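You operate a simulated robot arm through the tools that you are given. There is no shell and no other tool.

The job below is to be done with a simulated two-armed robot. You get a single attempt, and the scene is never put back.

Task
Run oil into the open can to its 400 ml line, then pump the green drum up to MAX.
Fine: through the black funnel on it; open the drum's vent cap and the hand pump's valve for it and close both again; funnel and spout stay as they are; spill nothing. Where these are worked on the way, their far stop is far enough and under half their travel is too little: valve of the hand pump.

It is judged by the outcome, as a careful person would: the job done as asked, and still so three seconds after it is handed in. It fails if anything else is knocked over, pushed out of place, dropped, spilled or broken. Lids that push on must go on centred and level and be pressed home; caps that screw on are set level and turned clockwise until they are tight.

Robot
Two 7-joint arms with two-finger parallel grippers on one trunk that stands fixed in place. Base frame: the origin is at the foot of the trunk, x ahead of it, y to its left, z up. Units: mm, degrees, N and s.
The left shoulder is at [21, 174, 1612], the right one opposite. Each reaches about 791 mm from its shoulder. Payload 3.6 kg a hand.
The TCP of each hand is the grasp point between the finger pads, 30 mm short of the fingertips. In the tool frame z runs along the fingers and y along their closing line. Largest opening 110 mm; finger width 20, thickness 10; the body of the gripper, 48 by 112 mm, starts 55 mm behind the TCP.
Orientation is that of the tool frame in the base frame, as [roll, pitch, yaw] about the fixed x, y, z axes, in that order (R = Rz(yaw) Ry(pitch) Rx(roll)). With the fingers straight down and closing along the base's y, the tool's x points along the base's -x, its y along +y and its z along -z.

Tools
- The arms move only by the tool step_arm. It takes "left_rows", "right_rows" or both (then of equal length, played together; a hand with none holds still); each is a list of rows, each a list of 7 numbers: the turn, a rotation vector about the tool's x, y, z in degrees, then the shift along the tool's x, y, z in mm, then the opening, from 0 (shut) to 1 (fully open). In form: [[rx, ry, rz, dx, dy, dz, fingers], ...]. A call has 1 to 20 rows; each row is the pose to reach, as a shift and turn from the pose commanded when the call began, along the tool's axes at that moment. A row lasts 0.2 s, in which the tool goes at most 50 mm and 8.6 degrees; a call with a longer step from one row to the next is refused whole, and so is a gripper value outside its range. A pose out of reach is approached as far as the arm can. The call stops where the force on the tool passes 40 N (or 10 N more than at its start, if that is more) or the arm is blocked; 0.2 s more then pass. The fingers move at their own pace (about 153 mm/s each) and stop on an object; they squeeze with about 31 N. The grip force told is the motor's: it shows also when the fingers shut on nothing. Time passes only in rows, and 0.2 s behind the last, so rows that repeat a pose let the fingers close. It gives the time, the measured TCP pose, the force on the tool (base axes), the opening and the grip force at its end, in the units of the frame above (readings bear some noise), with the torque about the TCP (base axes, N m) and any sound that the robot's microphone picked up.
- Cameras (640 x 400 px; columns grow to the right, rows downward): "scene" is now at [87.5, 39.7, 1784]; the picture's right is [0.46, -0.89, 0.00], its down [-0.52, -0.27, -0.81] and it looks along [0.72, 0.38, -0.58] (base axes); focal length 214 px, centre (320, 200). "left" rides on the left gripper at [72, -17, -103] in its tool frame; the picture's right is [0.23, 0.97, 0.00], its down [-0.76, 0.18, -0.62] and it looks along [-0.61, 0.14, 0.78] (tool axes); focal length 222 px, centre (320, 200). "right" rides on the right gripper at [72, 17, -103] in its tool frame; the picture's right is [-0.23, 0.97, 0.00], its down [-0.76, -0.18, -0.62] and it looks along [-0.61, -0.14, 0.78] (tool axes); focal length 222 px, centre (320, 200). There is no depth. A picture from a camera that has moved, and an enlarged one, comes with that camera's place and axes in the base frame and with its lens.
- camera(camera): a new picture of that camera. No time passes.
- raise_lower(by): slides the trunk up (or, below 0, down) by that many mm; the arms and the scene camera ride with it, the base frame stays. It gives what a move gives, with no picture.
- turn_head(pan, tilt): turns the head with the scene camera to pan (to the left, within 86 degrees either way) and tilt (down, from -29 to 69), counted from straight ahead of the robot. It gives what a move gives.
- inspect(camera, box): a new picture of the part [left, top, right, bottom] of that camera's present view, enlarged. No time passes.
- hand_in(): hands the job in; it is judged then, once.

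Nothing tells you positions but the pictures and the camera data. Unless the task says otherwise, let go and move clear before handing in.

The tools are called after "Emit:" as name(argument=value, ...) on one line, values as JSON. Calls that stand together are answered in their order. step_arm: Moves the arms, as the interface text tells. Its arguments: {"type":"object","properties":{"left_rows":{"type":"array","items":{"type":"array","items":{"type":"number"}}},"right_rows":{"type":"array","items":{"type":"array","items":{"type":"number"}}}},"required":[]} The other tools are called the same way: raise_lower (by) slides the trunk up or down; turn_head (pan, tilt) turns the head that bears the scene camera; camera (camera) takes a picture; inspect (camera, box) takes an enlarged picture of a part of a camera's view; hand_in () hands the job in.

At the start:

```text
time_s: 0.0
left_tool_pos: [405.8, 431.4, 1509.5]
left_tool_rot: [179.9, 0.0, 179.9]
left_contact_force: [0.0, -0.3, 0.3]
left_moment: [-0.01, 0.0, 0.01]
left_grip_width: 109.7
left_grip_force: 0.1
right_tool_pos: [280.0, 55.4, 1639.3]
right_tool_rot: [179.9, 0.0, -180.0]
right_contact_force: [0.7, 0.1, -0.1]
right_moment: [0.01, -0.04, -0.02]
right_grip_width: 109.8
right_grip_force: 0.2
trunk travel left (down, up): [-725.0, 38.0]
head pan, tilt: [27.6, 35.7]
```

scene: 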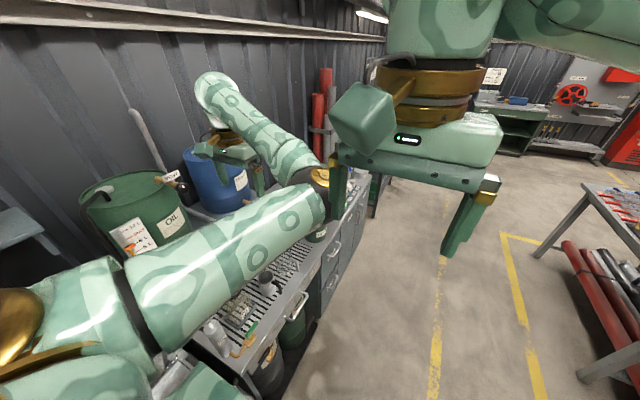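
right: 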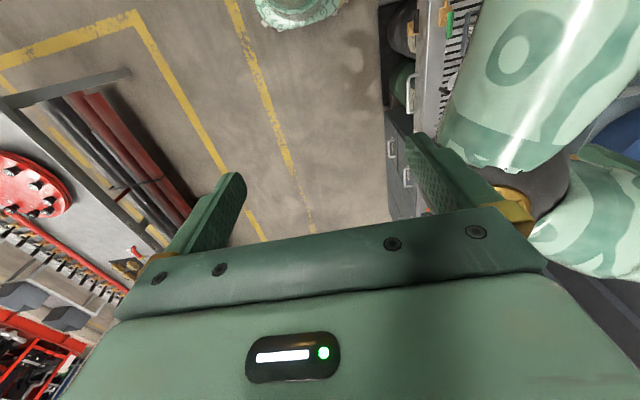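
left: 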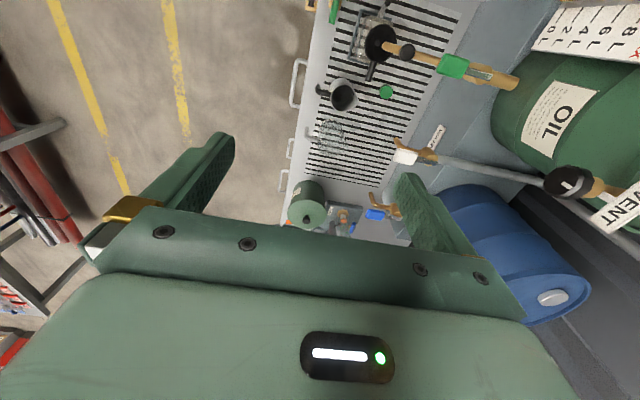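

I see a bench on the left with a grate, a green oil drum with a vent and level scale, a blue drum, a hand pump and some vessels. I'll look closer before moving anything.

Emit:
inspect(camera="left", box=[280, 0, 640, 225])

Emit:
inspect(camera="scene", box=[60, 120, 380, 400])

```text
1.78 times, centred on (460, 112) of left
camera zoom: at [333.6, 414.7, 1613.0], right [-0.23, 0.97, 0.0], down [0.76, 0.18, 0.62], along [0.61, 0.14, -0.78], focal length 395 px, centre (71, 356)
```

zoom: 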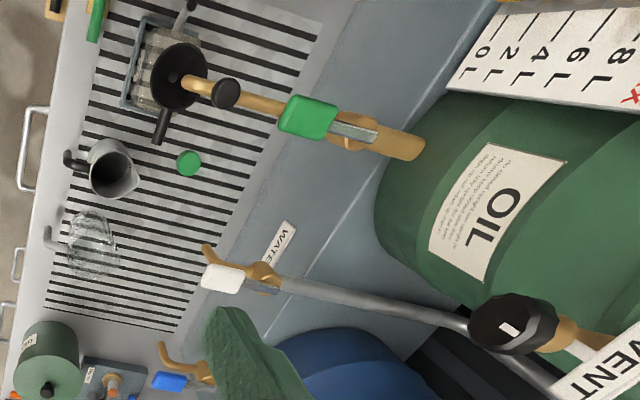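

```text
1.43 times, centred on (220, 260) of scene
camera zoom: at [87.5, 39.7, 1784.0], right [0.46, -0.89, 0.0], down [-0.52, -0.27, -0.81], along [0.72, 0.38, -0.58], focal length 306 px, centre (463, 114)
```

zoom: 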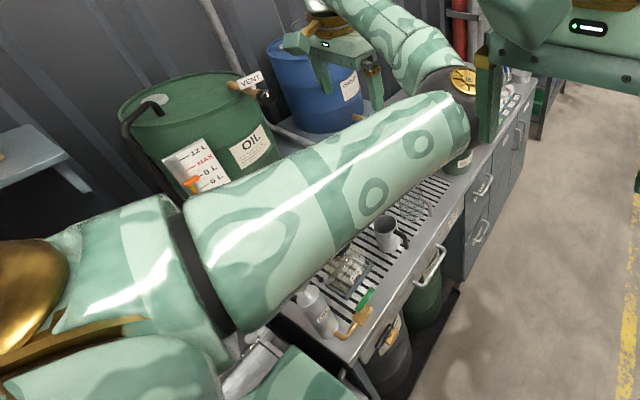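

I'll turn the head for a fuller look at the bench while the arms are still parked.

Emit:
turn_head(pan=60, tilt=45)

Emit:
camera(camera="scene")

```text
time_s: 1.0
left_tool_pos: [407.3, 431.6, 1509.9]
left_tool_rot: [179.9, -0.1, 180.0]
left_contact_force: [-0.2, 0.2, 0.1]
left_moment: [0.02, -0.01, -0.03]
left_grip_width: 109.9
left_grip_force: 0.0
right_tool_pos: [281.0, 55.5, 1639.1]
right_tool_rot: [180.0, 0.0, 180.0]
right_contact_force: [-0.2, 0.0, -0.5]
right_moment: [0.0, -0.01, 0.03]
right_grip_width: 110.0
right_grip_force: 0.1
trunk travel left (down, up): [-725.0, 38.0]
head pan, tilt: [60.0, 45.0]
```

```text
taken
camera scene: at [50.6, 69.3, 1770.3], right [0.87, -0.5, 0.0], down [-0.35, -0.61, -0.71], along [0.35, 0.61, -0.71], focal length 214 px, centre (320, 200)
```

scene: 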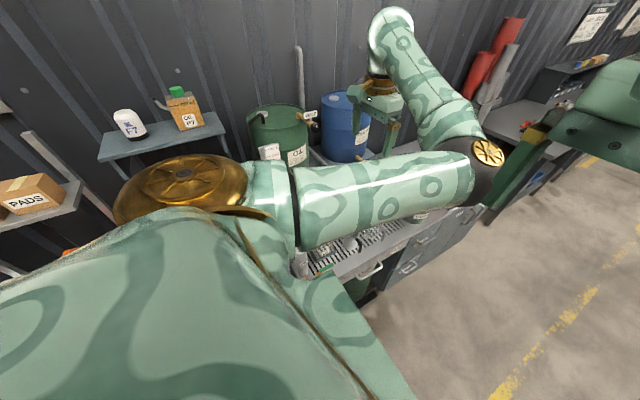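

The left arm hides most of the bench. I'll pull the left hand back and take pictures with its own camera from a few places.

Emit:
step_arm(left_rows=[[0, 0, 0, 40, 0, 0, 1], [0, 0, 0, 80, 0, 0, 1], [0, 0, 0, 120, 0, 0, 1], [0, 0, 0, 160, 0, 0, 1], [0, 0, 0, 200, 0, 0, 1]])

Emit:
camera(camera="left")

Emit:
camera(camera="scene")

```text
time_s: 2.2
left_tool_pos: [205.7, 432.2, 1510.1]
left_tool_rot: [179.9, 0.1, 179.8]
left_contact_force: [-0.1, -1.2, 0.0]
left_moment: [-0.01, 0.02, 0.0]
left_grip_width: 109.9
left_grip_force: 0.0
right_tool_pos: [278.2, 55.3, 1638.7]
right_tool_rot: [-179.8, 0.0, -180.0]
right_contact_force: [0.1, -0.6, 0.3]
right_moment: [0.02, 0.01, 0.01]
right_grip_width: 110.1
right_grip_force: 0.1
trunk travel left (down, up): [-725.0, 38.0]
head pan, tilt: [60.0, 45.0]
```

```text
taken
camera left: at [132.9, 416.0, 1613.9], right [-0.23, 0.97, 0.0], down [0.76, 0.18, 0.62], along [0.61, 0.14, -0.78], focal length 222 px, centre (320, 200)
```

left: 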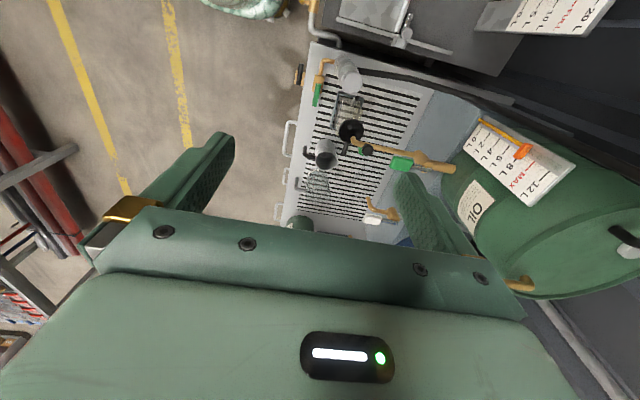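

```text
taken
camera scene: at [49.0, 70.0, 1770.3], right [0.87, -0.5, 0.0], down [-0.35, -0.61, -0.71], along [0.35, 0.61, -0.71], focal length 214 px, centre (320, 200)
```

scene: 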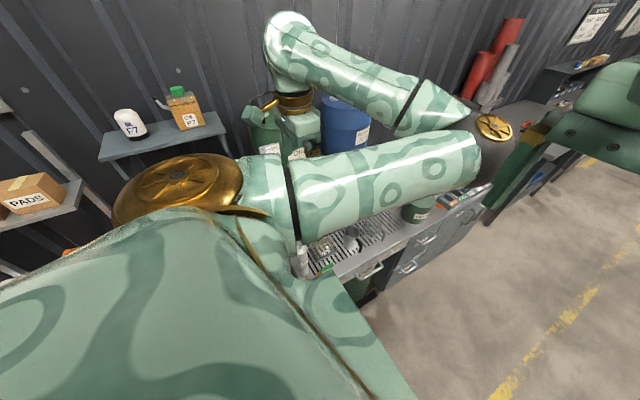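

Emit:
inspect(camera="left", box=[270, 0, 470, 125])

Emit:
inspect(camera="left", box=[290, 70, 450, 220])

Emit:
inspect(camera="left", box=[440, 100, 640, 300])

```text
3.20 times, centred on (370, 62) of left
camera zoom: at [132.9, 416.0, 1613.9], right [-0.23, 0.97, 0.0], down [0.76, 0.18, 0.62], along [0.61, 0.14, -0.78], focal length 711 px, centre (160, 640)
```

zoom: 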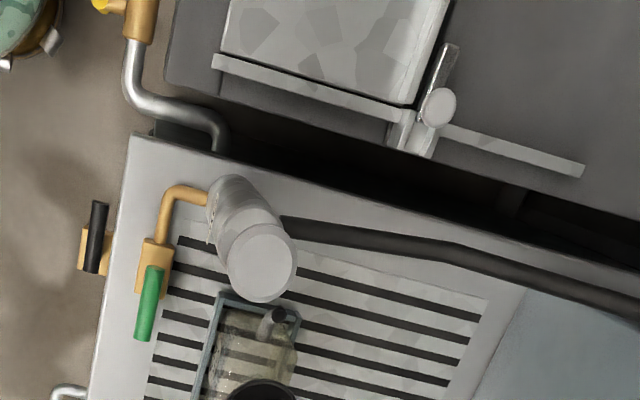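

```text
2.67 times, centred on (370, 145) of left
camera zoom: at [132.9, 416.0, 1613.9], right [-0.23, 0.97, 0.0], down [0.76, 0.18, 0.62], along [0.61, 0.14, -0.78], focal length 592 px, centre (187, 347)
```

zoom: 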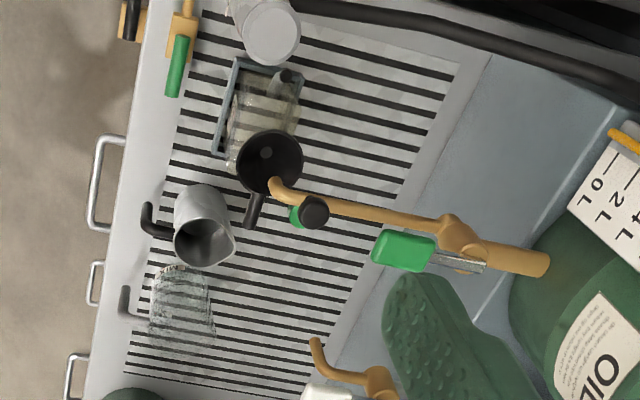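

```text
2.00 times, centred on (540, 200) of left
camera zoom: at [132.9, 416.0, 1613.9], right [-0.23, 0.97, 0.0], down [0.76, 0.18, 0.62], along [0.61, 0.14, -0.78], focal length 444 px, centre (-120, 200)
```

zoom: 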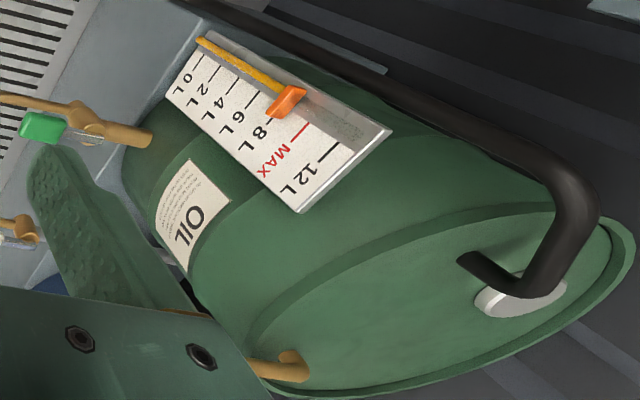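

The green drum's tap with its spout over the black funnel sits near [340, 550–650, 1030–1160]. The vent cap is near [417, 750, 1390], and the pump stands at the near end of the bench. I'll turn the right hand so its camera looks at the bench from the side.

Emit:
step_arm(right_rows=[[0, 0, -8.2, 0, -9.5, 12.6, 1], [0, 0, -16.4, 0, -19, 25, 1], [0, 0, -24.6, 0, -28.5, 38, 1], [0, 0, -32.8, 0, -38, 50, 1], [0, 0, -41, 0, -47.5, 63, 1], [0, 0, -49.2, 0, -57, 76, 1], [0, 0, -57.4, 0, -66.5, 88, 1], [0, 0, -65.6, 0, -76, 101, 1], [0, 0, -73.8, 0, -85.5, 113, 1], [0, 0, -82, 0, -95, 126, 1], [0, 0, -90, 0, -105, 139, 1]])

Emit:
camera(camera="right")

Emit:
camera(camera="scene")

```text
time_s: 4.6
left_tool_pos: [207.3, 433.1, 1510.2]
left_tool_rot: [-179.9, 0.1, 180.0]
left_contact_force: [0.5, -0.4, -0.1]
left_moment: [0.01, -0.01, 0.01]
left_grip_width: 110.1
left_grip_force: 0.1
right_tool_pos: [294.0, -22.9, 1522.6]
right_tool_rot: [-173.5, 1.0, -117.3]
right_contact_force: [0.9, -0.4, -0.3]
right_moment: [0.0, 0.01, 0.03]
right_grip_width: 109.7
right_grip_force: 0.0
right hand out of reach, approached as far as the arm can: row 8, 9, 10, 11
trunk travel left (down, up): [-725.0, 38.0]
head pan, tilt: [60.0, 45.0]
```

```text
taken
camera right: at [234.1, -77.1, 1621.7], right [-0.75, 0.65, -0.11], down [0.44, 0.62, 0.65], along [0.49, 0.44, -0.75], focal length 222 px, centre (320, 200)
```

right: 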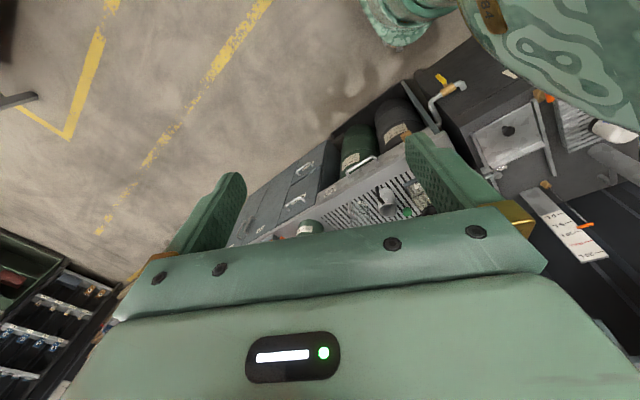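

```text
taken
camera scene: at [49.4, 69.6, 1770.3], right [0.87, -0.5, 0.0], down [-0.35, -0.61, -0.71], along [0.35, 0.61, -0.71], focal length 214 px, centre (320, 200)
```

scene: 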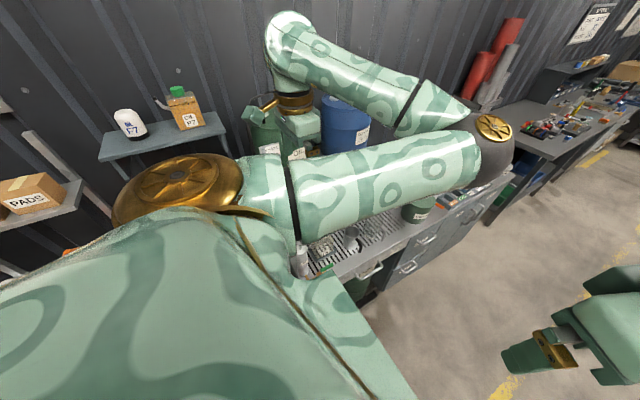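

The right arm can't turn that far, so I'll leave it parked there. I'll lower the trunk so the left camera gets closer to the bench.

Emit:
raise_lower(by=-200)

Emit:
camera(camera="left")

Emit:
camera(camera="scene")

Emit:
camera(camera="right")

```text
time_s: 6.8
left_tool_pos: [207.1, 430.9, 1309.5]
left_tool_rot: [180.0, 0.2, 180.0]
left_contact_force: [0.2, 0.0, 0.8]
left_moment: [0.0, 0.0, 0.02]
left_grip_width: 109.8
left_grip_force: 0.1
right_tool_pos: [296.4, -25.0, 1321.7]
right_tool_rot: [-173.4, 1.0, -117.5]
right_contact_force: [-0.3, 0.3, 0.9]
right_moment: [0.02, 0.0, 0.02]
right_grip_width: 110.0
right_grip_force: 0.1
trunk travel left (down, up): [-525.0, 238.0]
head pan, tilt: [60.0, 45.0]
```

```text
taken
camera left: at [133.3, 414.6, 1413.2], right [-0.23, 0.97, 0.0], down [0.76, 0.18, 0.62], along [0.61, 0.14, -0.78], focal length 222 px, centre (320, 200)
```

left: 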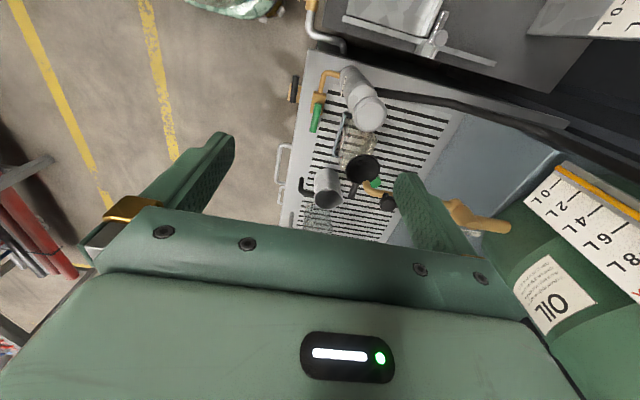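

```text
taken
camera scene: at [59.5, 69.3, 1570.1], right [0.87, -0.5, 0.0], down [-0.35, -0.61, -0.71], along [0.35, 0.61, -0.71], focal length 214 px, centre (320, 200)
```

scene: 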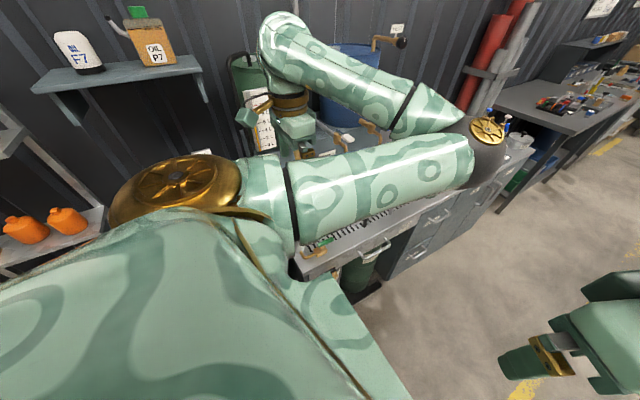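

```text
taken
camera right: at [236.0, -78.2, 1421.9], right [-0.75, 0.65, -0.11], down [0.44, 0.62, 0.65], along [0.49, 0.44, -0.75], focal length 222 px, centre (320, 200)
```

right: 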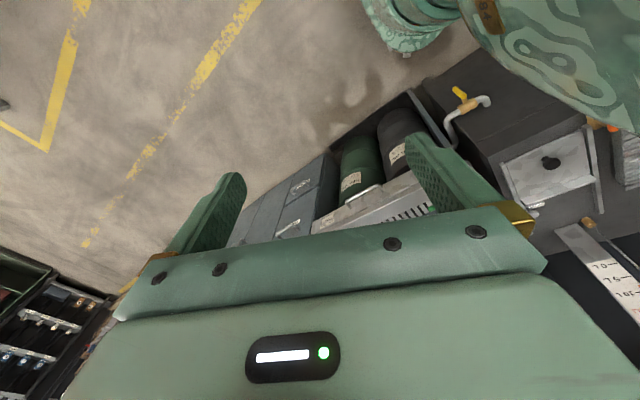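

Emit:
inspect(camera="left", box=[270, 40, 430, 140])

Emit:
inspect(camera="left", box=[280, 120, 440, 240])

Emit:
inspect(camera="right", box=[310, 60, 490, 240])

```text
4.00 times, centred on (350, 90) of left
camera zoom: at [133.3, 414.6, 1413.2], right [-0.23, 0.97, 0.0], down [0.76, 0.18, 0.62], along [0.61, 0.14, -0.78], focal length 888 px, centre (200, 640)
```

zoom: 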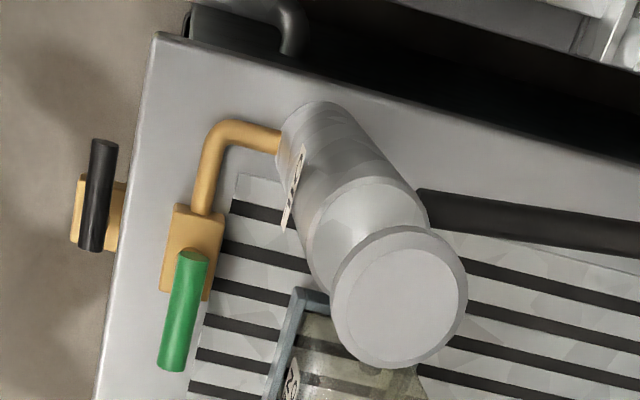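

```text
3.33 times, centred on (360, 180) of left
camera zoom: at [133.3, 414.6, 1413.2], right [-0.23, 0.97, 0.0], down [0.76, 0.18, 0.62], along [0.61, 0.14, -0.78], focal length 740 px, centre (187, 267)
```

zoom: 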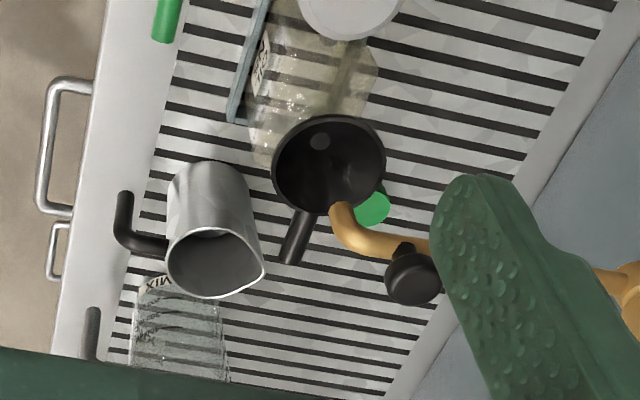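

```text
2.22 times, centred on (400, 150) of right
camera zoom: at [236.0, -78.2, 1421.9], right [-0.75, 0.65, -0.11], down [0.44, 0.62, 0.65], along [0.49, 0.44, -0.75], focal length 494 px, centre (142, 311)
```

zoom: 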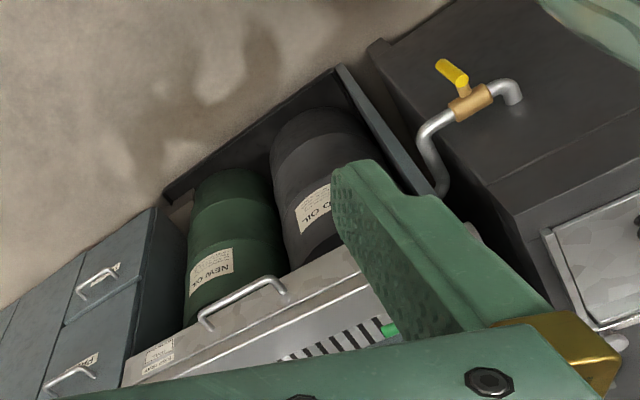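

The pump is a grey plunger barrel with a round handle, a brass side pipe and a green-lever valve. Under the bench are the NEW OIL and OLD OIL drums. I'll swing the left hand to look at the bench from the front.

Emit:
step_arm(left_rows=[[0, 0, -8.2, -17.5, -21, 5, 1], [0, 0, -16.4, -35, -42, 11, 1], [0, 0, -24.6, -52.5, -63, 16, 1], [0, 0, -32.8, -70, -84, 21, 1], [0, 0, -41, -87.5, -105, 27, 1], [0, 0, -49.2, -105, -126, 32, 1], [0, 0, -57.4, -122.5, -147, 37, 1], [0, 0, -65.6, -140, -168, 43, 1], [0, 0, -73.8, -157.5, -189, 48, 1], [0, 0, -82, -175, -210, 54, 1], [0, 0, -90, -193, -231, 59, 1]])

Emit:
camera(camera="left")

Emit:
camera(camera="scene")

```text
time_s: 9.2
left_tool_pos: [443.4, 361.6, 1255.9]
left_tool_rot: [180.0, 0.0, -91.1]
left_contact_force: [0.8, 0.6, -0.2]
left_moment: [-0.01, 0.06, 0.0]
left_grip_width: 109.8
left_grip_force: 0.0
left hand out of reach, approached as far as the arm can: row 3, 4, 5, 6, 7, 8, 9, 10, 11
right_tool_pos: [299.6, -24.4, 1322.0]
right_tool_rot: [-173.6, 0.9, -117.5]
right_contact_force: [-0.1, 1.0, 0.1]
right_moment: [0.02, 0.0, -0.02]
right_grip_width: 110.0
right_grip_force: 0.1
trunk travel left (down, up): [-525.0, 238.0]
head pan, tilt: [60.0, 45.0]
```

```text
taken
camera left: at [457.5, 290.1, 1358.9], right [-0.98, -0.21, 0.0], down [-0.16, 0.76, 0.62], along [-0.13, 0.61, -0.78], focal length 222 px, centre (320, 200)
```

left: 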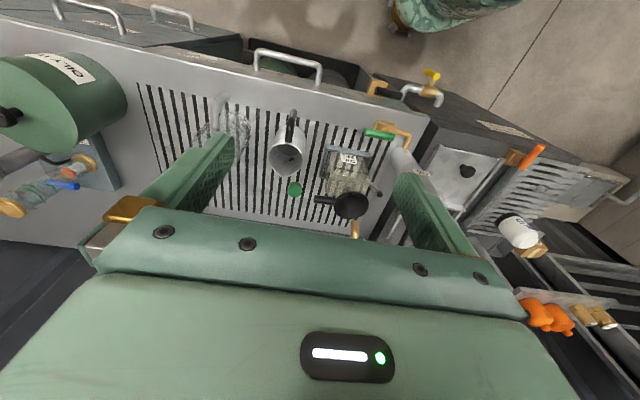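

```text
taken
camera scene: at [62.2, 68.9, 1569.8], right [0.87, -0.5, 0.0], down [-0.35, -0.61, -0.71], along [0.35, 0.61, -0.71], focal length 214 px, centre (320, 200)
```

scene: 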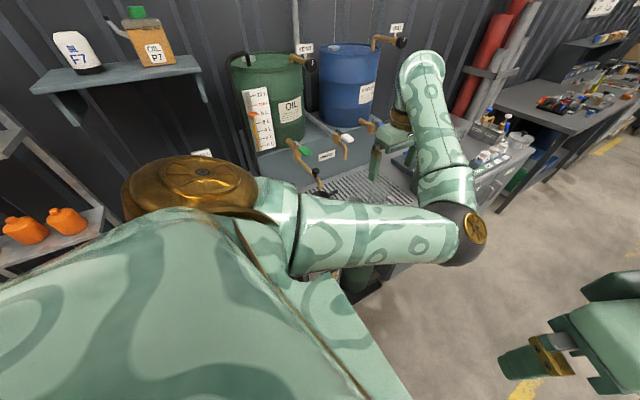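

Emit:
inspect(camera="left", box=[250, 90, 450, 240])

Emit:
inspect(camera="scene", box=[220, 30, 420, 200])

```text
2.67 times, centred on (350, 165) of left
camera zoom: at [457.5, 290.1, 1358.9], right [-0.98, -0.21, 0.0], down [-0.16, 0.76, 0.62], along [-0.13, 0.61, -0.78], focal length 592 px, centre (240, 293)
```

zoom: 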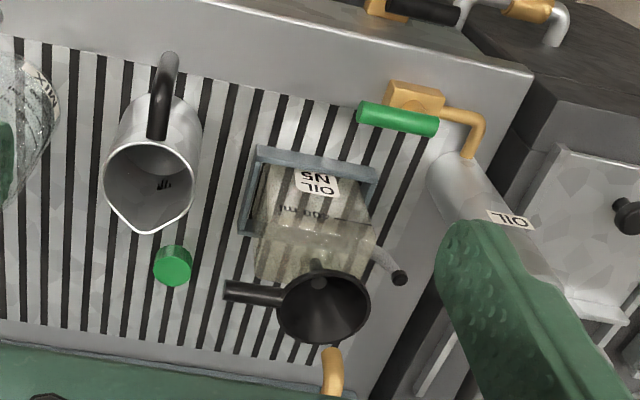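

```text
2.35 times, centred on (320, 115) of scene
camera zoom: at [62.2, 68.9, 1569.8], right [0.87, -0.5, 0.0], down [-0.35, -0.61, -0.71], along [0.35, 0.61, -0.71], focal length 505 px, centre (320, 400)
```

zoom: 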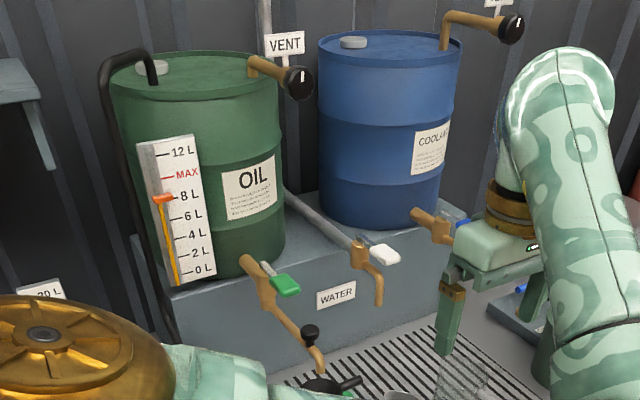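

The scene camera now shows the drum clearly. Its level reads about 7.8 L, MAX is about 10 L, and the vent cap is a black knob with a white mark. I'll lift the left hand, lower the trunk, and get a flat side view of the can.

Emit:
step_arm(left_rows=[[0, 0, 0, 0, 0, -40, 1], [0, 0, 0, 0, 0, -80, 1], [0, 0, 0, 0, 0, -120, 1], [0, 0, 0, 0, 0, -150, 1]])

Emit:
raise_lower(by=-300)

Emit:
turn_head(pan=58, tilt=30)

Emit:
camera(camera="scene")

Emit:
camera(camera="left")

```text
time_s: 10.2
left_tool_pos: [438.2, 369.1, 1409.3]
left_tool_rot: [-179.9, 0.0, -90.0]
left_contact_force: [-0.2, 0.6, -0.1]
left_moment: [-0.01, -0.01, 0.02]
left_grip_width: 110.0
left_grip_force: 0.0
left hand out of reach, approached as far as the arm can: row 1, 2
right_tool_pos: [296.6, -24.6, 1323.2]
right_tool_rot: [-173.5, 1.0, -117.6]
right_contact_force: [-0.3, 1.4, -0.1]
right_moment: [0.01, 0.0, 0.01]
right_grip_width: 109.7
right_grip_force: 0.1
trunk travel left (down, up): [-525.0, 238.0]
head pan, tilt: [60.0, 45.0]
```

```text
time_s: 13.2
left_tool_pos: [490.6, 373.1, 1036.6]
left_tool_rot: [170.0, -0.1, -90.1]
left_contact_force: [0.0, -1.1, 0.3]
left_moment: [0.0, -0.01, 0.0]
left_grip_width: 110.1
left_grip_force: 0.1
right_tool_pos: [296.5, -22.9, 1022.2]
right_tool_rot: [-173.5, 1.0, -117.5]
right_contact_force: [1.2, 0.2, -0.4]
right_moment: [0.0, -0.02, 0.0]
right_grip_width: 110.1
right_grip_force: 0.0
trunk travel left (down, up): [-225.0, 538.0]
head pan, tilt: [60.0, 45.0]
```

```text
time_s: 13.9
left_tool_pos: [489.7, 372.7, 1037.2]
left_tool_rot: [170.0, 0.0, -90.0]
left_contact_force: [-0.5, -0.8, 0.2]
left_moment: [0.02, -0.01, 0.02]
left_grip_width: 110.0
left_grip_force: 0.1
right_tool_pos: [297.4, -24.9, 1022.0]
right_tool_rot: [-173.6, 0.8, -117.5]
right_contact_force: [-0.3, -0.3, 0.5]
right_moment: [-0.04, 0.0, 0.03]
right_grip_width: 110.0
right_grip_force: 0.0
trunk travel left (down, up): [-225.0, 538.0]
head pan, tilt: [58.0, 30.0]
```

```text
taken
camera scene: at [161.0, 75.6, 1288.0], right [0.85, -0.53, 0.0], down [-0.27, -0.42, -0.87], along [0.46, 0.73, -0.5], focal length 214 px, centre (320, 200)
```

scene: 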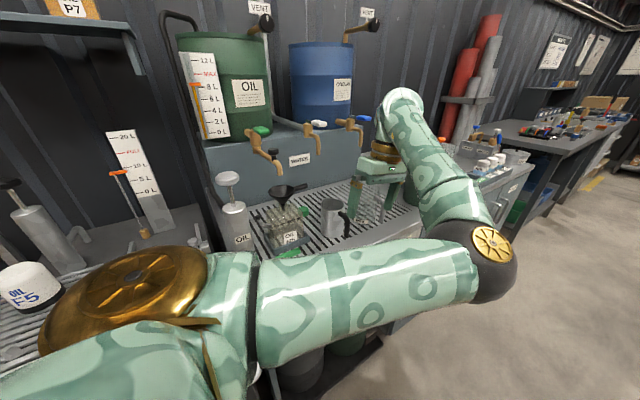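

```text
taken
camera left: at [524.6, 300.4, 1135.5], right [-0.96, -0.23, 0.17], down [-0.07, 0.76, 0.64], along [-0.28, 0.61, -0.75], focal length 222 px, centre (320, 200)
```

left: 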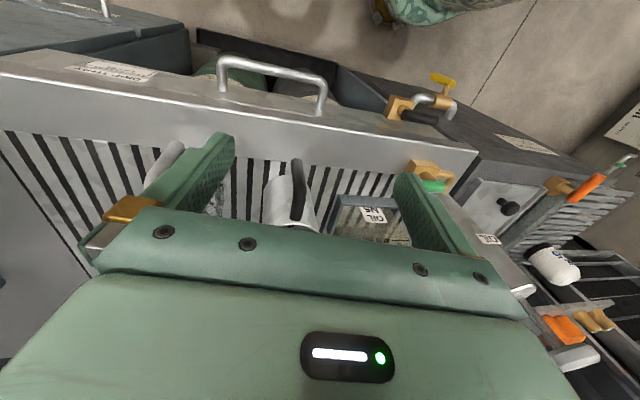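

Emit:
inspect(camera="scene", box=[200, 150, 360, 270])

Emit:
inspect(camera="scene", box=[160, 0, 320, 120])

Emit:
inspect(camera="scene", box=[230, 110, 370, 210])

```text
3.33 times, centred on (280, 210) of scene
camera zoom: at [161.0, 75.6, 1288.0], right [0.85, -0.53, 0.0], down [-0.27, -0.42, -0.87], along [0.46, 0.73, -0.5], focal length 715 px, centre (453, 167)
```

zoom: 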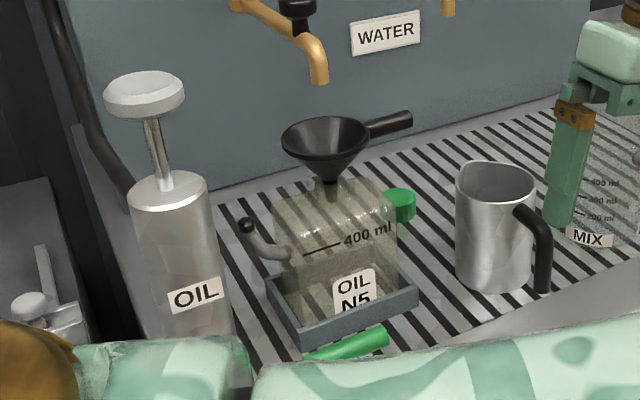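

```text
3.33 times, centred on (240, 60) of scene
camera zoom: at [161.0, 75.6, 1288.0], right [0.85, -0.53, 0.0], down [-0.27, -0.42, -0.87], along [0.46, 0.73, -0.5], focal length 715 px, centre (587, 667)
```

zoom: 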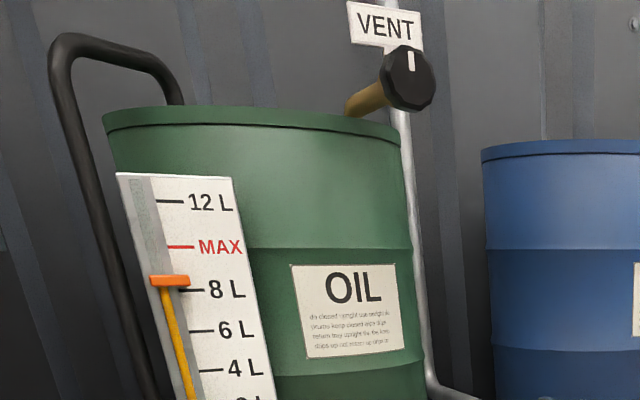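

```text
4.00 times, centred on (300, 160) of scene
camera zoom: at [161.0, 75.6, 1288.0], right [0.85, -0.53, 0.0], down [-0.27, -0.42, -0.87], along [0.46, 0.73, -0.5], focal length 858 px, centre (400, 360)
```

zoom: 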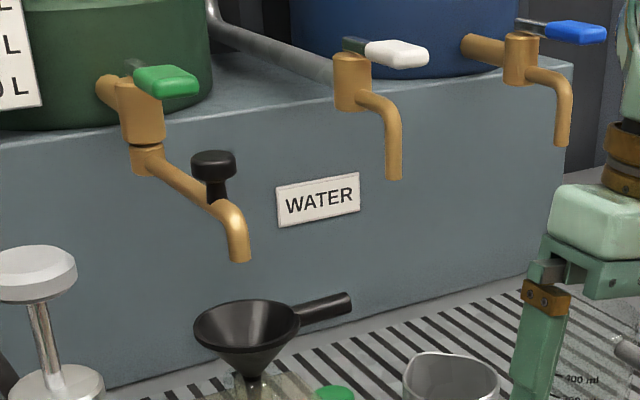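

Now the layout is clear: can with its 400 ml line and funnel, oil tap with green lever, plunger pump, float gauge and vent knob. I'll zoom in on the pump valve with the left camera.

Emit:
inspect(camera="left", box=[380, 110, 520, 210])

Emit:
inspect(camera="scene", box=[170, 160, 330, 270])

```text
4.00 times, centred on (450, 160) of left
camera zoom: at [524.6, 300.4, 1135.5], right [-0.96, -0.23, 0.17], down [-0.07, 0.76, 0.64], along [-0.28, 0.61, -0.75], focal length 888 px, centre (-200, 360)
```

zoom: 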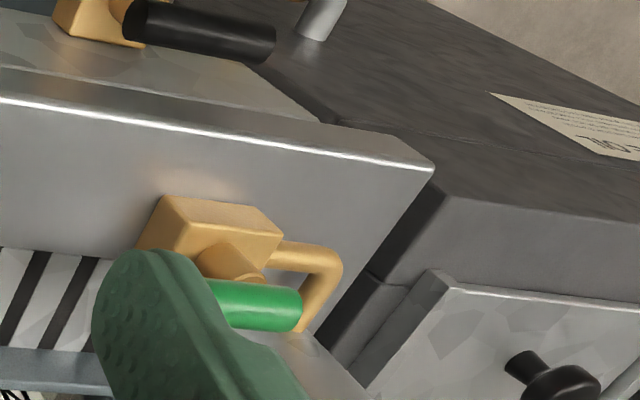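

```text
3.64 times, centred on (250, 215) of scene
camera zoom: at [161.0, 75.6, 1288.0], right [0.85, -0.53, 0.0], down [-0.27, -0.42, -0.87], along [0.46, 0.73, -0.5], focal length 780 px, centre (574, 146)
```

zoom: 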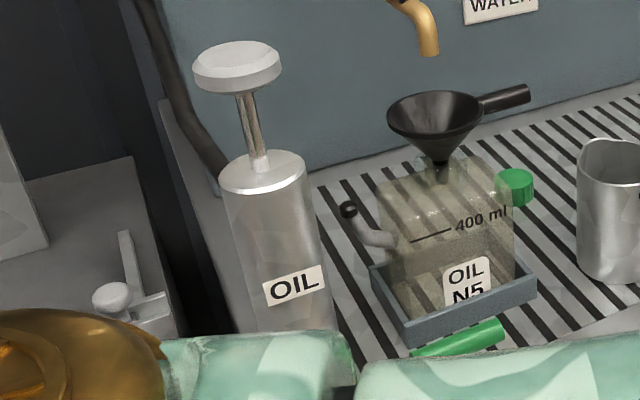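

The tap lever points toward the robot, with its pivot near [335, 705, 1160] and its grip near y 625–677. I'll park the right arm further right and bring the left hand up over the bench.

Emit:
step_arm(left_rows=[[1.5, 0, 0, -11, 19, -35, 1], [3, 0, 0, -22, 38, -70, 1], [4.5, 0, 0, -33, 58, -105, 1], [6, 0, 0, -44, 77, -139, 1], [7.5, 0, 0, -55, 96, -174, 1], [9, 0, 0, -66, 115, -209, 1], [10, 0, 0, -77, 134, -243, 1]], right_rows=[[0, 0, 0, 25, -13, 1.5, 1], [0, 0, 0, 50, -26, 3, 1], [0, 0, 0, 75, -39, 4.5, 1], [0, 0, 0, 100, -52, 6, 1], [0, 0, 0, 125, -65, 7.5, 1], [0, 0, 0, 150, -78, 9, 1], [0, 0, 0, 177, -92, 10.4, 1]])

Emit:
camera(camera="left")

Emit:
camera(camera="scene")

```text
time_s: 15.5
left_tool_pos: [398.7, 449.7, 1298.9]
left_tool_rot: [180.0, -0.1, -90.0]
left_contact_force: [-0.4, 0.2, 0.5]
left_moment: [-0.03, -0.01, -0.01]
left_grip_width: 109.9
left_grip_force: 0.0
right_tool_pos: [311.3, -142.6, 1023.7]
right_tool_rot: [-173.5, 1.0, -117.5]
right_contact_force: [-0.5, 0.2, -0.7]
right_moment: [0.0, 0.0, 0.05]
right_grip_width: 109.9
right_grip_force: 0.0
right hand out of reach, approached as far as the arm can: row 4, 5, 6, 7
trunk travel left (down, up): [-225.0, 538.0]
head pan, tilt: [58.0, 30.0]
```

```text
taken
camera left: at [414.2, 376.5, 1402.5], right [-0.97, -0.23, 0.0], down [-0.18, 0.76, 0.62], along [-0.14, 0.61, -0.78], focal length 222 px, centre (320, 200)
```

left: 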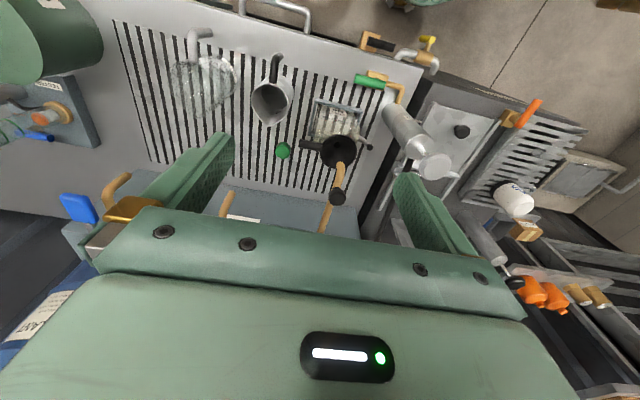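

```text
taken
camera scene: at [159.2, 75.7, 1288.4], right [0.85, -0.53, 0.0], down [-0.26, -0.42, -0.87], along [0.46, 0.73, -0.5], focal length 214 px, centre (320, 200)
```

scene: 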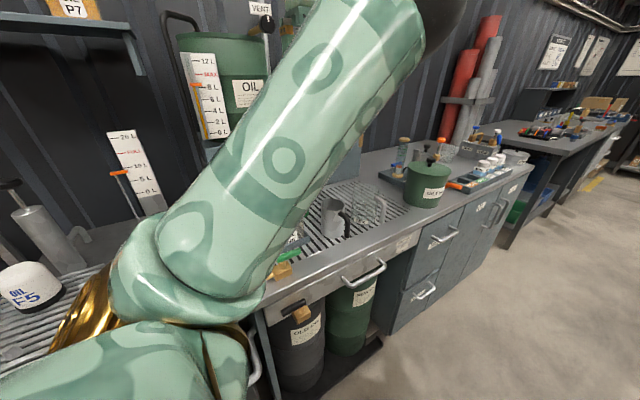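

Emit:
step_arm(left_rows=[[0, 0, 0, -38, 13, 10, 1], [0, 0, 0, -76, 26, 20, 1], [0, 0, 0, -114, 38, 30, 1], [0, 0, 0, -152, 51, 40, 1], [0, 0, 0, -190, 64, 49, 1]])

Emit:
camera(camera="left")

Emit:
inspect(camera="left", box=[220, 50, 420, 230])

Emit:
camera(camera="scene")

```text
time_s: 16.7
left_tool_pos: [334.3, 642.1, 1249.5]
left_tool_rot: [180.0, 0.0, -90.1]
left_contact_force: [-0.7, 0.4, -0.3]
left_moment: [0.02, -0.03, -0.02]
left_grip_width: 110.1
left_grip_force: 0.0
right_tool_pos: [312.3, -141.2, 1024.3]
right_tool_rot: [-173.5, 0.9, -117.4]
right_contact_force: [-0.9, 0.1, -0.4]
right_moment: [-0.02, 0.0, -0.04]
right_grip_width: 109.9
right_grip_force: 0.0
trunk travel left (down, up): [-225.0, 538.0]
head pan, tilt: [58.0, 30.0]
```

```text
taken
camera left: at [350.5, 569.6, 1352.8], right [-0.97, -0.23, 0.0], down [-0.18, 0.76, 0.62], along [-0.14, 0.61, -0.78], focal length 222 px, centre (320, 200)
```

left: 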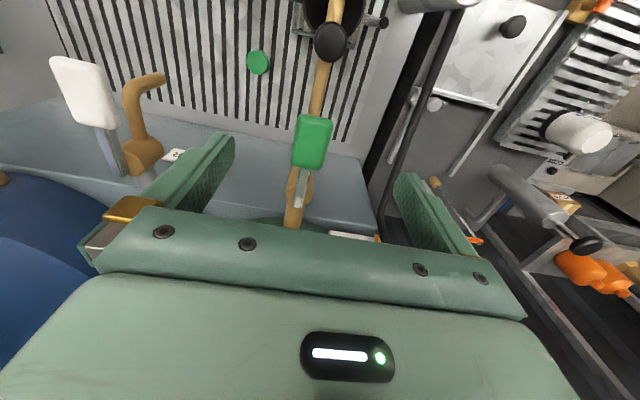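

```text
2.22 times, centred on (320, 140) of left
camera zoom: at [350.5, 569.6, 1352.8], right [-0.97, -0.23, 0.0], down [-0.18, 0.76, 0.62], along [-0.14, 0.61, -0.78], focal length 494 px, centre (320, 333)
```

zoom: 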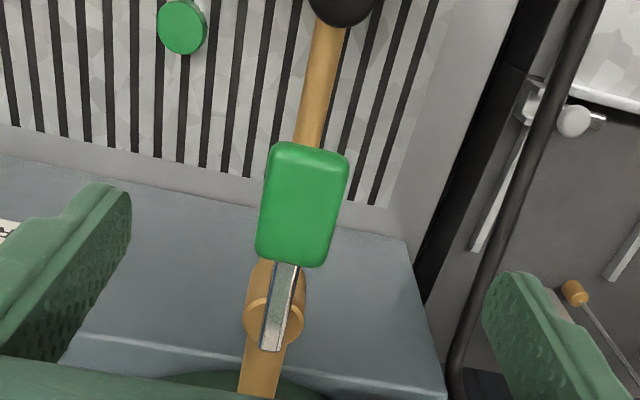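

```text
taken
camera scene: at [160.0, 76.9, 1288.2], right [0.85, -0.53, 0.0], down [-0.26, -0.42, -0.87], along [0.46, 0.73, -0.5], focal length 214 px, centre (320, 200)
```

scene: 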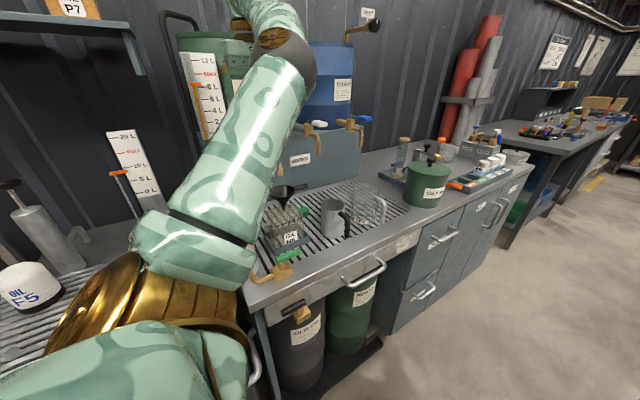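

The tap lever is a flat green paddle on a bar, with a vertical pivot at the valve body, and the scene camera sees the can well from here. I'll lower the left hand to straddle the paddle loosely.

Emit:
step_arm(left_rows=[[0, 0, 0, -5, -2, 30, 0.7], [0, 0, 0, -10, -4, 60, 0.6], [0, 0, 0, -10, -4, 87, 0.55], [0, 0, 0, -10, -4, 87, 0.5]])

Emit:
camera(camera="left")

Emit:
inspect(camera="left", box=[220, 50, 420, 230])

Emit:
inspect(camera="scene", box=[230, 120, 370, 280])

```text
time_s: 17.7
left_tool_pos: [341.0, 650.6, 1162.6]
left_tool_rot: [-180.0, 0.0, -90.0]
left_contact_force: [0.5, -1.0, 0.6]
left_moment: [0.0, -0.02, 0.02]
left_grip_width: 54.9
left_grip_force: 0.0
right_tool_pos: [312.6, -143.3, 1022.4]
right_tool_rot: [-173.5, 1.1, -117.5]
right_contact_force: [0.2, 0.2, -0.3]
right_moment: [0.0, 0.03, -0.01]
right_grip_width: 110.0
right_grip_force: 0.0
trunk travel left (down, up): [-225.0, 538.0]
head pan, tilt: [58.0, 30.0]
```

```text
taken
camera left: at [356.2, 577.9, 1266.4], right [-0.97, -0.23, 0.0], down [-0.18, 0.76, 0.62], along [-0.14, 0.61, -0.78], focal length 222 px, centre (320, 200)
```

left: 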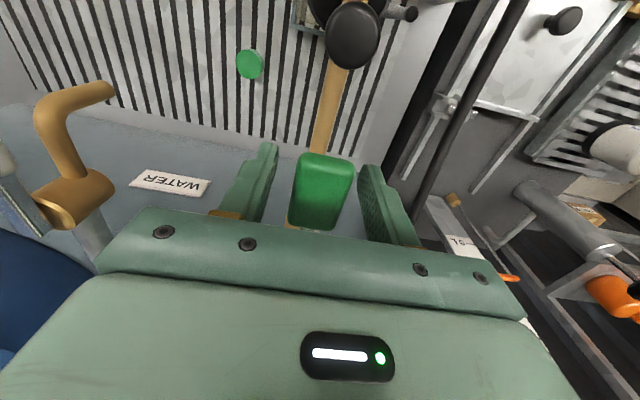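

```text
2.22 times, centred on (320, 140) of left
camera zoom: at [356.2, 577.9, 1266.4], right [-0.97, -0.23, 0.0], down [-0.18, 0.76, 0.62], along [-0.14, 0.61, -0.78], focal length 494 px, centre (320, 333)
```

zoom: 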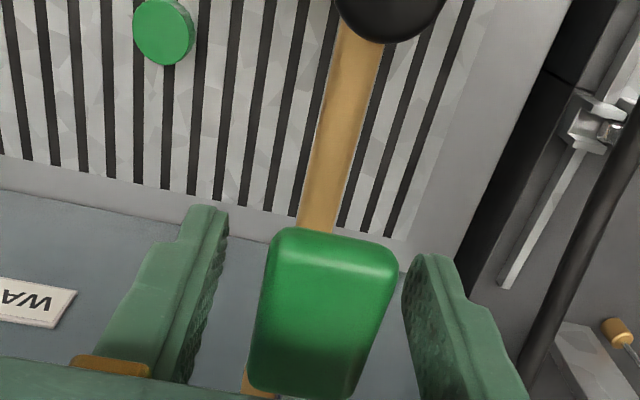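

```text
2.50 times, centred on (300, 200) of scene
camera zoom: at [160.5, 75.4, 1288.2], right [0.85, -0.53, 0.0], down [-0.27, -0.42, -0.87], along [0.46, 0.73, -0.5], focal length 536 px, centre (370, 200)
```

zoom: 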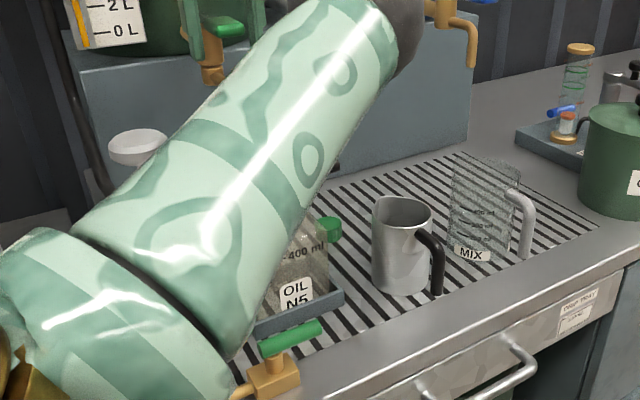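

The paddle sits centred between the fingers. I'll narrow the gap and nudge the lever a little toward +x, watching the force to find which way it turns.

Emit:
step_arm(left_rows=[[0, 0, 0, 0, 0, 0, 0.34], [0, 0, 0, 0, 0, 0, 0.34], [0, 0, -4, 0, -4.5, 0, 0.34], [0, 0, -8, -0.6, -9, 0, 0.34]])

Emit:
inspect(camera="left", box=[220, 50, 420, 230])

```text
time_s: 18.7
left_tool_pos: [345.3, 652.1, 1163.4]
left_tool_rot: [179.9, -0.2, -81.8]
left_contact_force: [-18.2, 5.0, -3.4]
left_moment: [0.03, -0.01, -0.37]
left_grip_width: 45.8
left_grip_force: 8.5
right_tool_pos: [309.9, -141.3, 1024.3]
right_tool_rot: [-173.4, 0.9, -117.5]
right_contact_force: [-0.4, -0.6, -0.1]
right_moment: [-0.02, 0.01, 0.01]
right_grip_width: 110.1
right_grip_force: 0.0
trunk travel left (down, up): [-225.0, 538.0]
head pan, tilt: [58.0, 30.0]
```

```text
2.22 times, centred on (320, 140) of left
camera zoom: at [371.7, 583.3, 1266.2], right [-0.93, -0.36, 0.0], down [-0.28, 0.73, 0.62], along [-0.23, 0.58, -0.78], focal length 494 px, centre (320, 333)
```

zoom: 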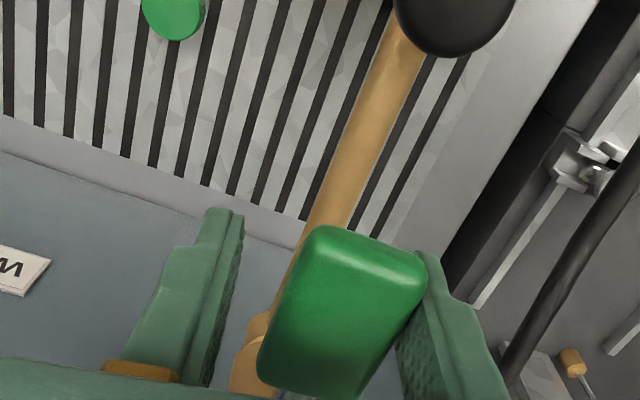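

The lever resists toward +x and hasn't moved, so I'll back off and try the other way.

Emit:
step_arm(left_rows=[[0, 0, 4, 0.6, 9, 0, 0.4], [0, 0, 8, 0.6, 9, 0, 0.36], [0, 0, 12, 0.6, 13.5, 0, 0.36], [0, 0, 16, 0, 18, 0, 0.36]])

Emit:
inspect(camera="left", box=[220, 50, 420, 230])

```text
time_s: 19.7
left_tool_pos: [335.8, 648.2, 1162.6]
left_tool_rot: [-180.0, -0.1, -98.1]
left_contact_force: [9.1, 4.0, -1.7]
left_moment: [-0.01, -0.01, 0.17]
left_grip_width: 43.7
left_grip_force: 4.5
right_tool_pos: [314.8, -142.6, 1023.1]
right_tool_rot: [-173.6, 0.9, -117.6]
right_contact_force: [-0.1, -0.1, 0.3]
right_moment: [0.0, -0.01, -0.01]
right_grip_width: 109.8
right_grip_force: 0.1
trunk travel left (down, up): [-225.0, 538.0]
head pan, tilt: [58.0, 30.0]
```

```text
2.22 times, centred on (320, 140) of left
camera zoom: at [341.3, 574.0, 1265.8], right [-1.0, -0.09, 0.0], down [-0.07, 0.78, 0.62], along [-0.05, 0.62, -0.78], focal length 494 px, centre (320, 333)
```

zoom: 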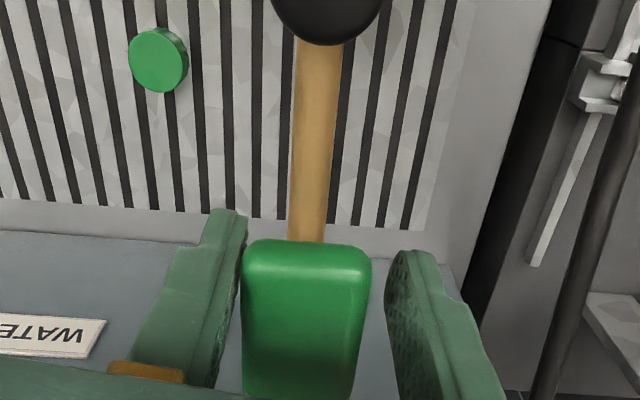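

Emit:
step_arm(left_rows=[[0, 0, 2, 0, 3, 0, 0.36], [0, 0, 4, 0.5, 6, 0, 0.36], [0, 0, 4, 0.5, 6, 0, 0.36]])

Emit:
inspect(camera="left", box=[220, 50, 420, 230])

```text
time_s: 20.5
left_tool_pos: [330.9, 649.5, 1162.2]
left_tool_rot: [-179.9, -0.1, -102.0]
left_contact_force: [29.2, 8.9, 1.5]
left_moment: [0.13, -0.1, 0.67]
left_grip_width: 52.9
left_grip_force: 13.6
right_tool_pos: [316.0, -142.6, 1022.2]
right_tool_rot: [-173.7, 0.8, -117.5]
right_contact_force: [0.0, 0.3, -0.7]
right_moment: [-0.02, 0.01, 0.0]
right_grip_width: 109.9
right_grip_force: 0.1
trunk travel left (down, up): [-225.0, 538.0]
head pan, tilt: [58.0, 30.0]
```

```text
2.22 times, centred on (320, 140) of left
camera zoom: at [332.5, 574.9, 1264.5], right [-1.0, -0.02, 0.0], down [-0.01, 0.78, 0.62], along [-0.01, 0.62, -0.78], focal length 494 px, centre (320, 333)
```

zoom: 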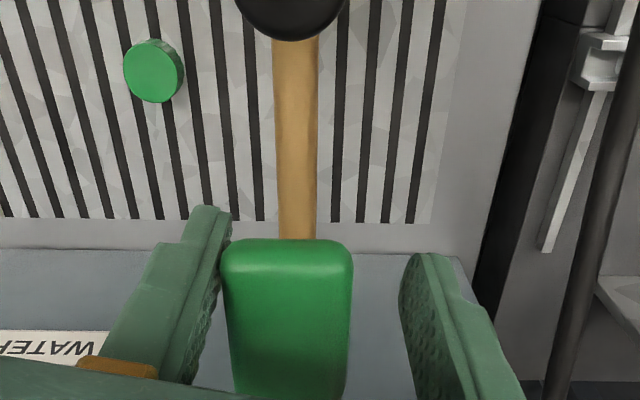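

Neither sideways direction moves it even at nearly 30 N, so the lever probably pitches up or down. I'll recentre and look at the pivot again.

Emit:
step_arm(left_rows=[[0, 0, -6, -1.9, -6.5, 0, 0.45], [0, 0, -12, -3.8, -12.9, 0, 0.5], [0, 0, -12, -3.8, -12.9, 0, 0.5]])

Emit:
inspect(camera="left", box=[220, 50, 420, 230])

Emit:
inspect(camera="scene", box=[230, 100, 350, 180])

```text
time_s: 21.3
left_tool_pos: [339.1, 648.7, 1164.6]
left_tool_rot: [179.9, -0.1, -90.0]
left_contact_force: [0.4, 0.3, -0.8]
left_moment: [-0.05, 0.02, -0.01]
left_grip_width: 54.6
left_grip_force: 0.1
right_tool_pos: [313.4, -142.9, 1023.9]
right_tool_rot: [-173.5, 0.9, -117.7]
right_contact_force: [0.1, -0.3, 0.8]
right_moment: [-0.02, -0.05, 0.01]
right_grip_width: 110.0
right_grip_force: 0.1
trunk travel left (down, up): [-225.0, 538.0]
head pan, tilt: [58.0, 30.0]
```

```text
2.22 times, centred on (320, 140) of left
camera zoom: at [355.7, 577.0, 1267.5], right [-0.97, -0.23, 0.0], down [-0.18, 0.76, 0.62], along [-0.14, 0.61, -0.78], focal length 494 px, centre (320, 333)
```

zoom: 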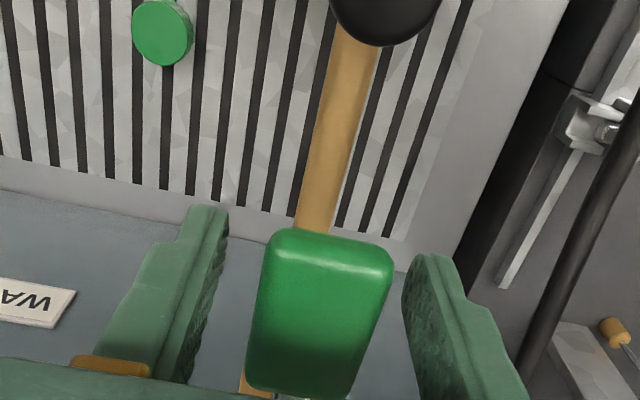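

```text
5.00 times, centred on (290, 140) of scene
camera zoom: at [160.4, 75.7, 1288.2], right [0.85, -0.53, 0.0], down [-0.27, -0.42, -0.87], along [0.46, 0.73, -0.5], focal length 1072 px, centre (470, 500)
```

zoom: 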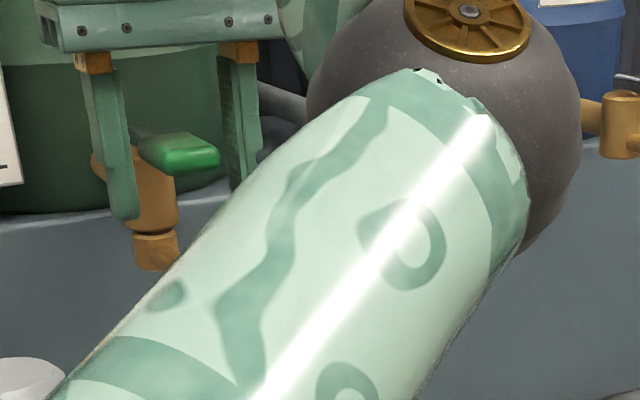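

Emit:
inspect(camera="scene", box=[300, 105, 390, 165])

Emit:
inspect(camera="scene", box=[235, 110, 285, 160])

```text
6.67 times, centred on (345, 135) of scene
camera zoom: at [160.4, 75.7, 1288.2], right [0.85, -0.53, 0.0], down [-0.27, -0.42, -0.87], along [0.46, 0.73, -0.5], focal length 1430 px, centre (153, 633)
```

zoom: 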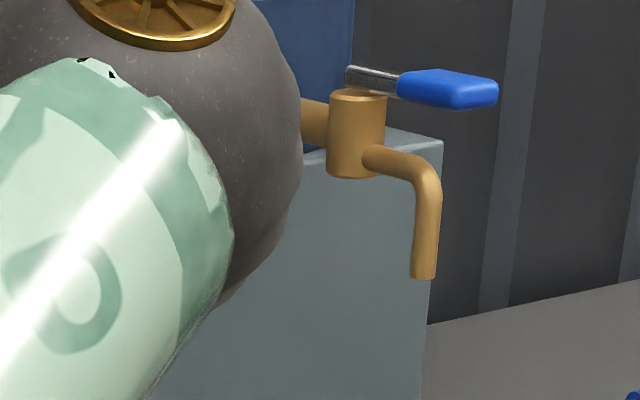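

```text
8.00 times, centred on (260, 135) of scene
camera zoom: at [160.4, 75.7, 1288.2], right [0.85, -0.53, 0.0], down [-0.27, -0.42, -0.87], along [0.46, 0.73, -0.5], focal length 1716 px, centre (800, 720)
```

zoom: 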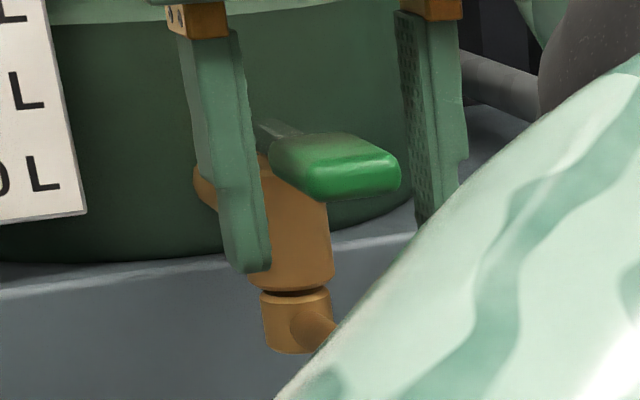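

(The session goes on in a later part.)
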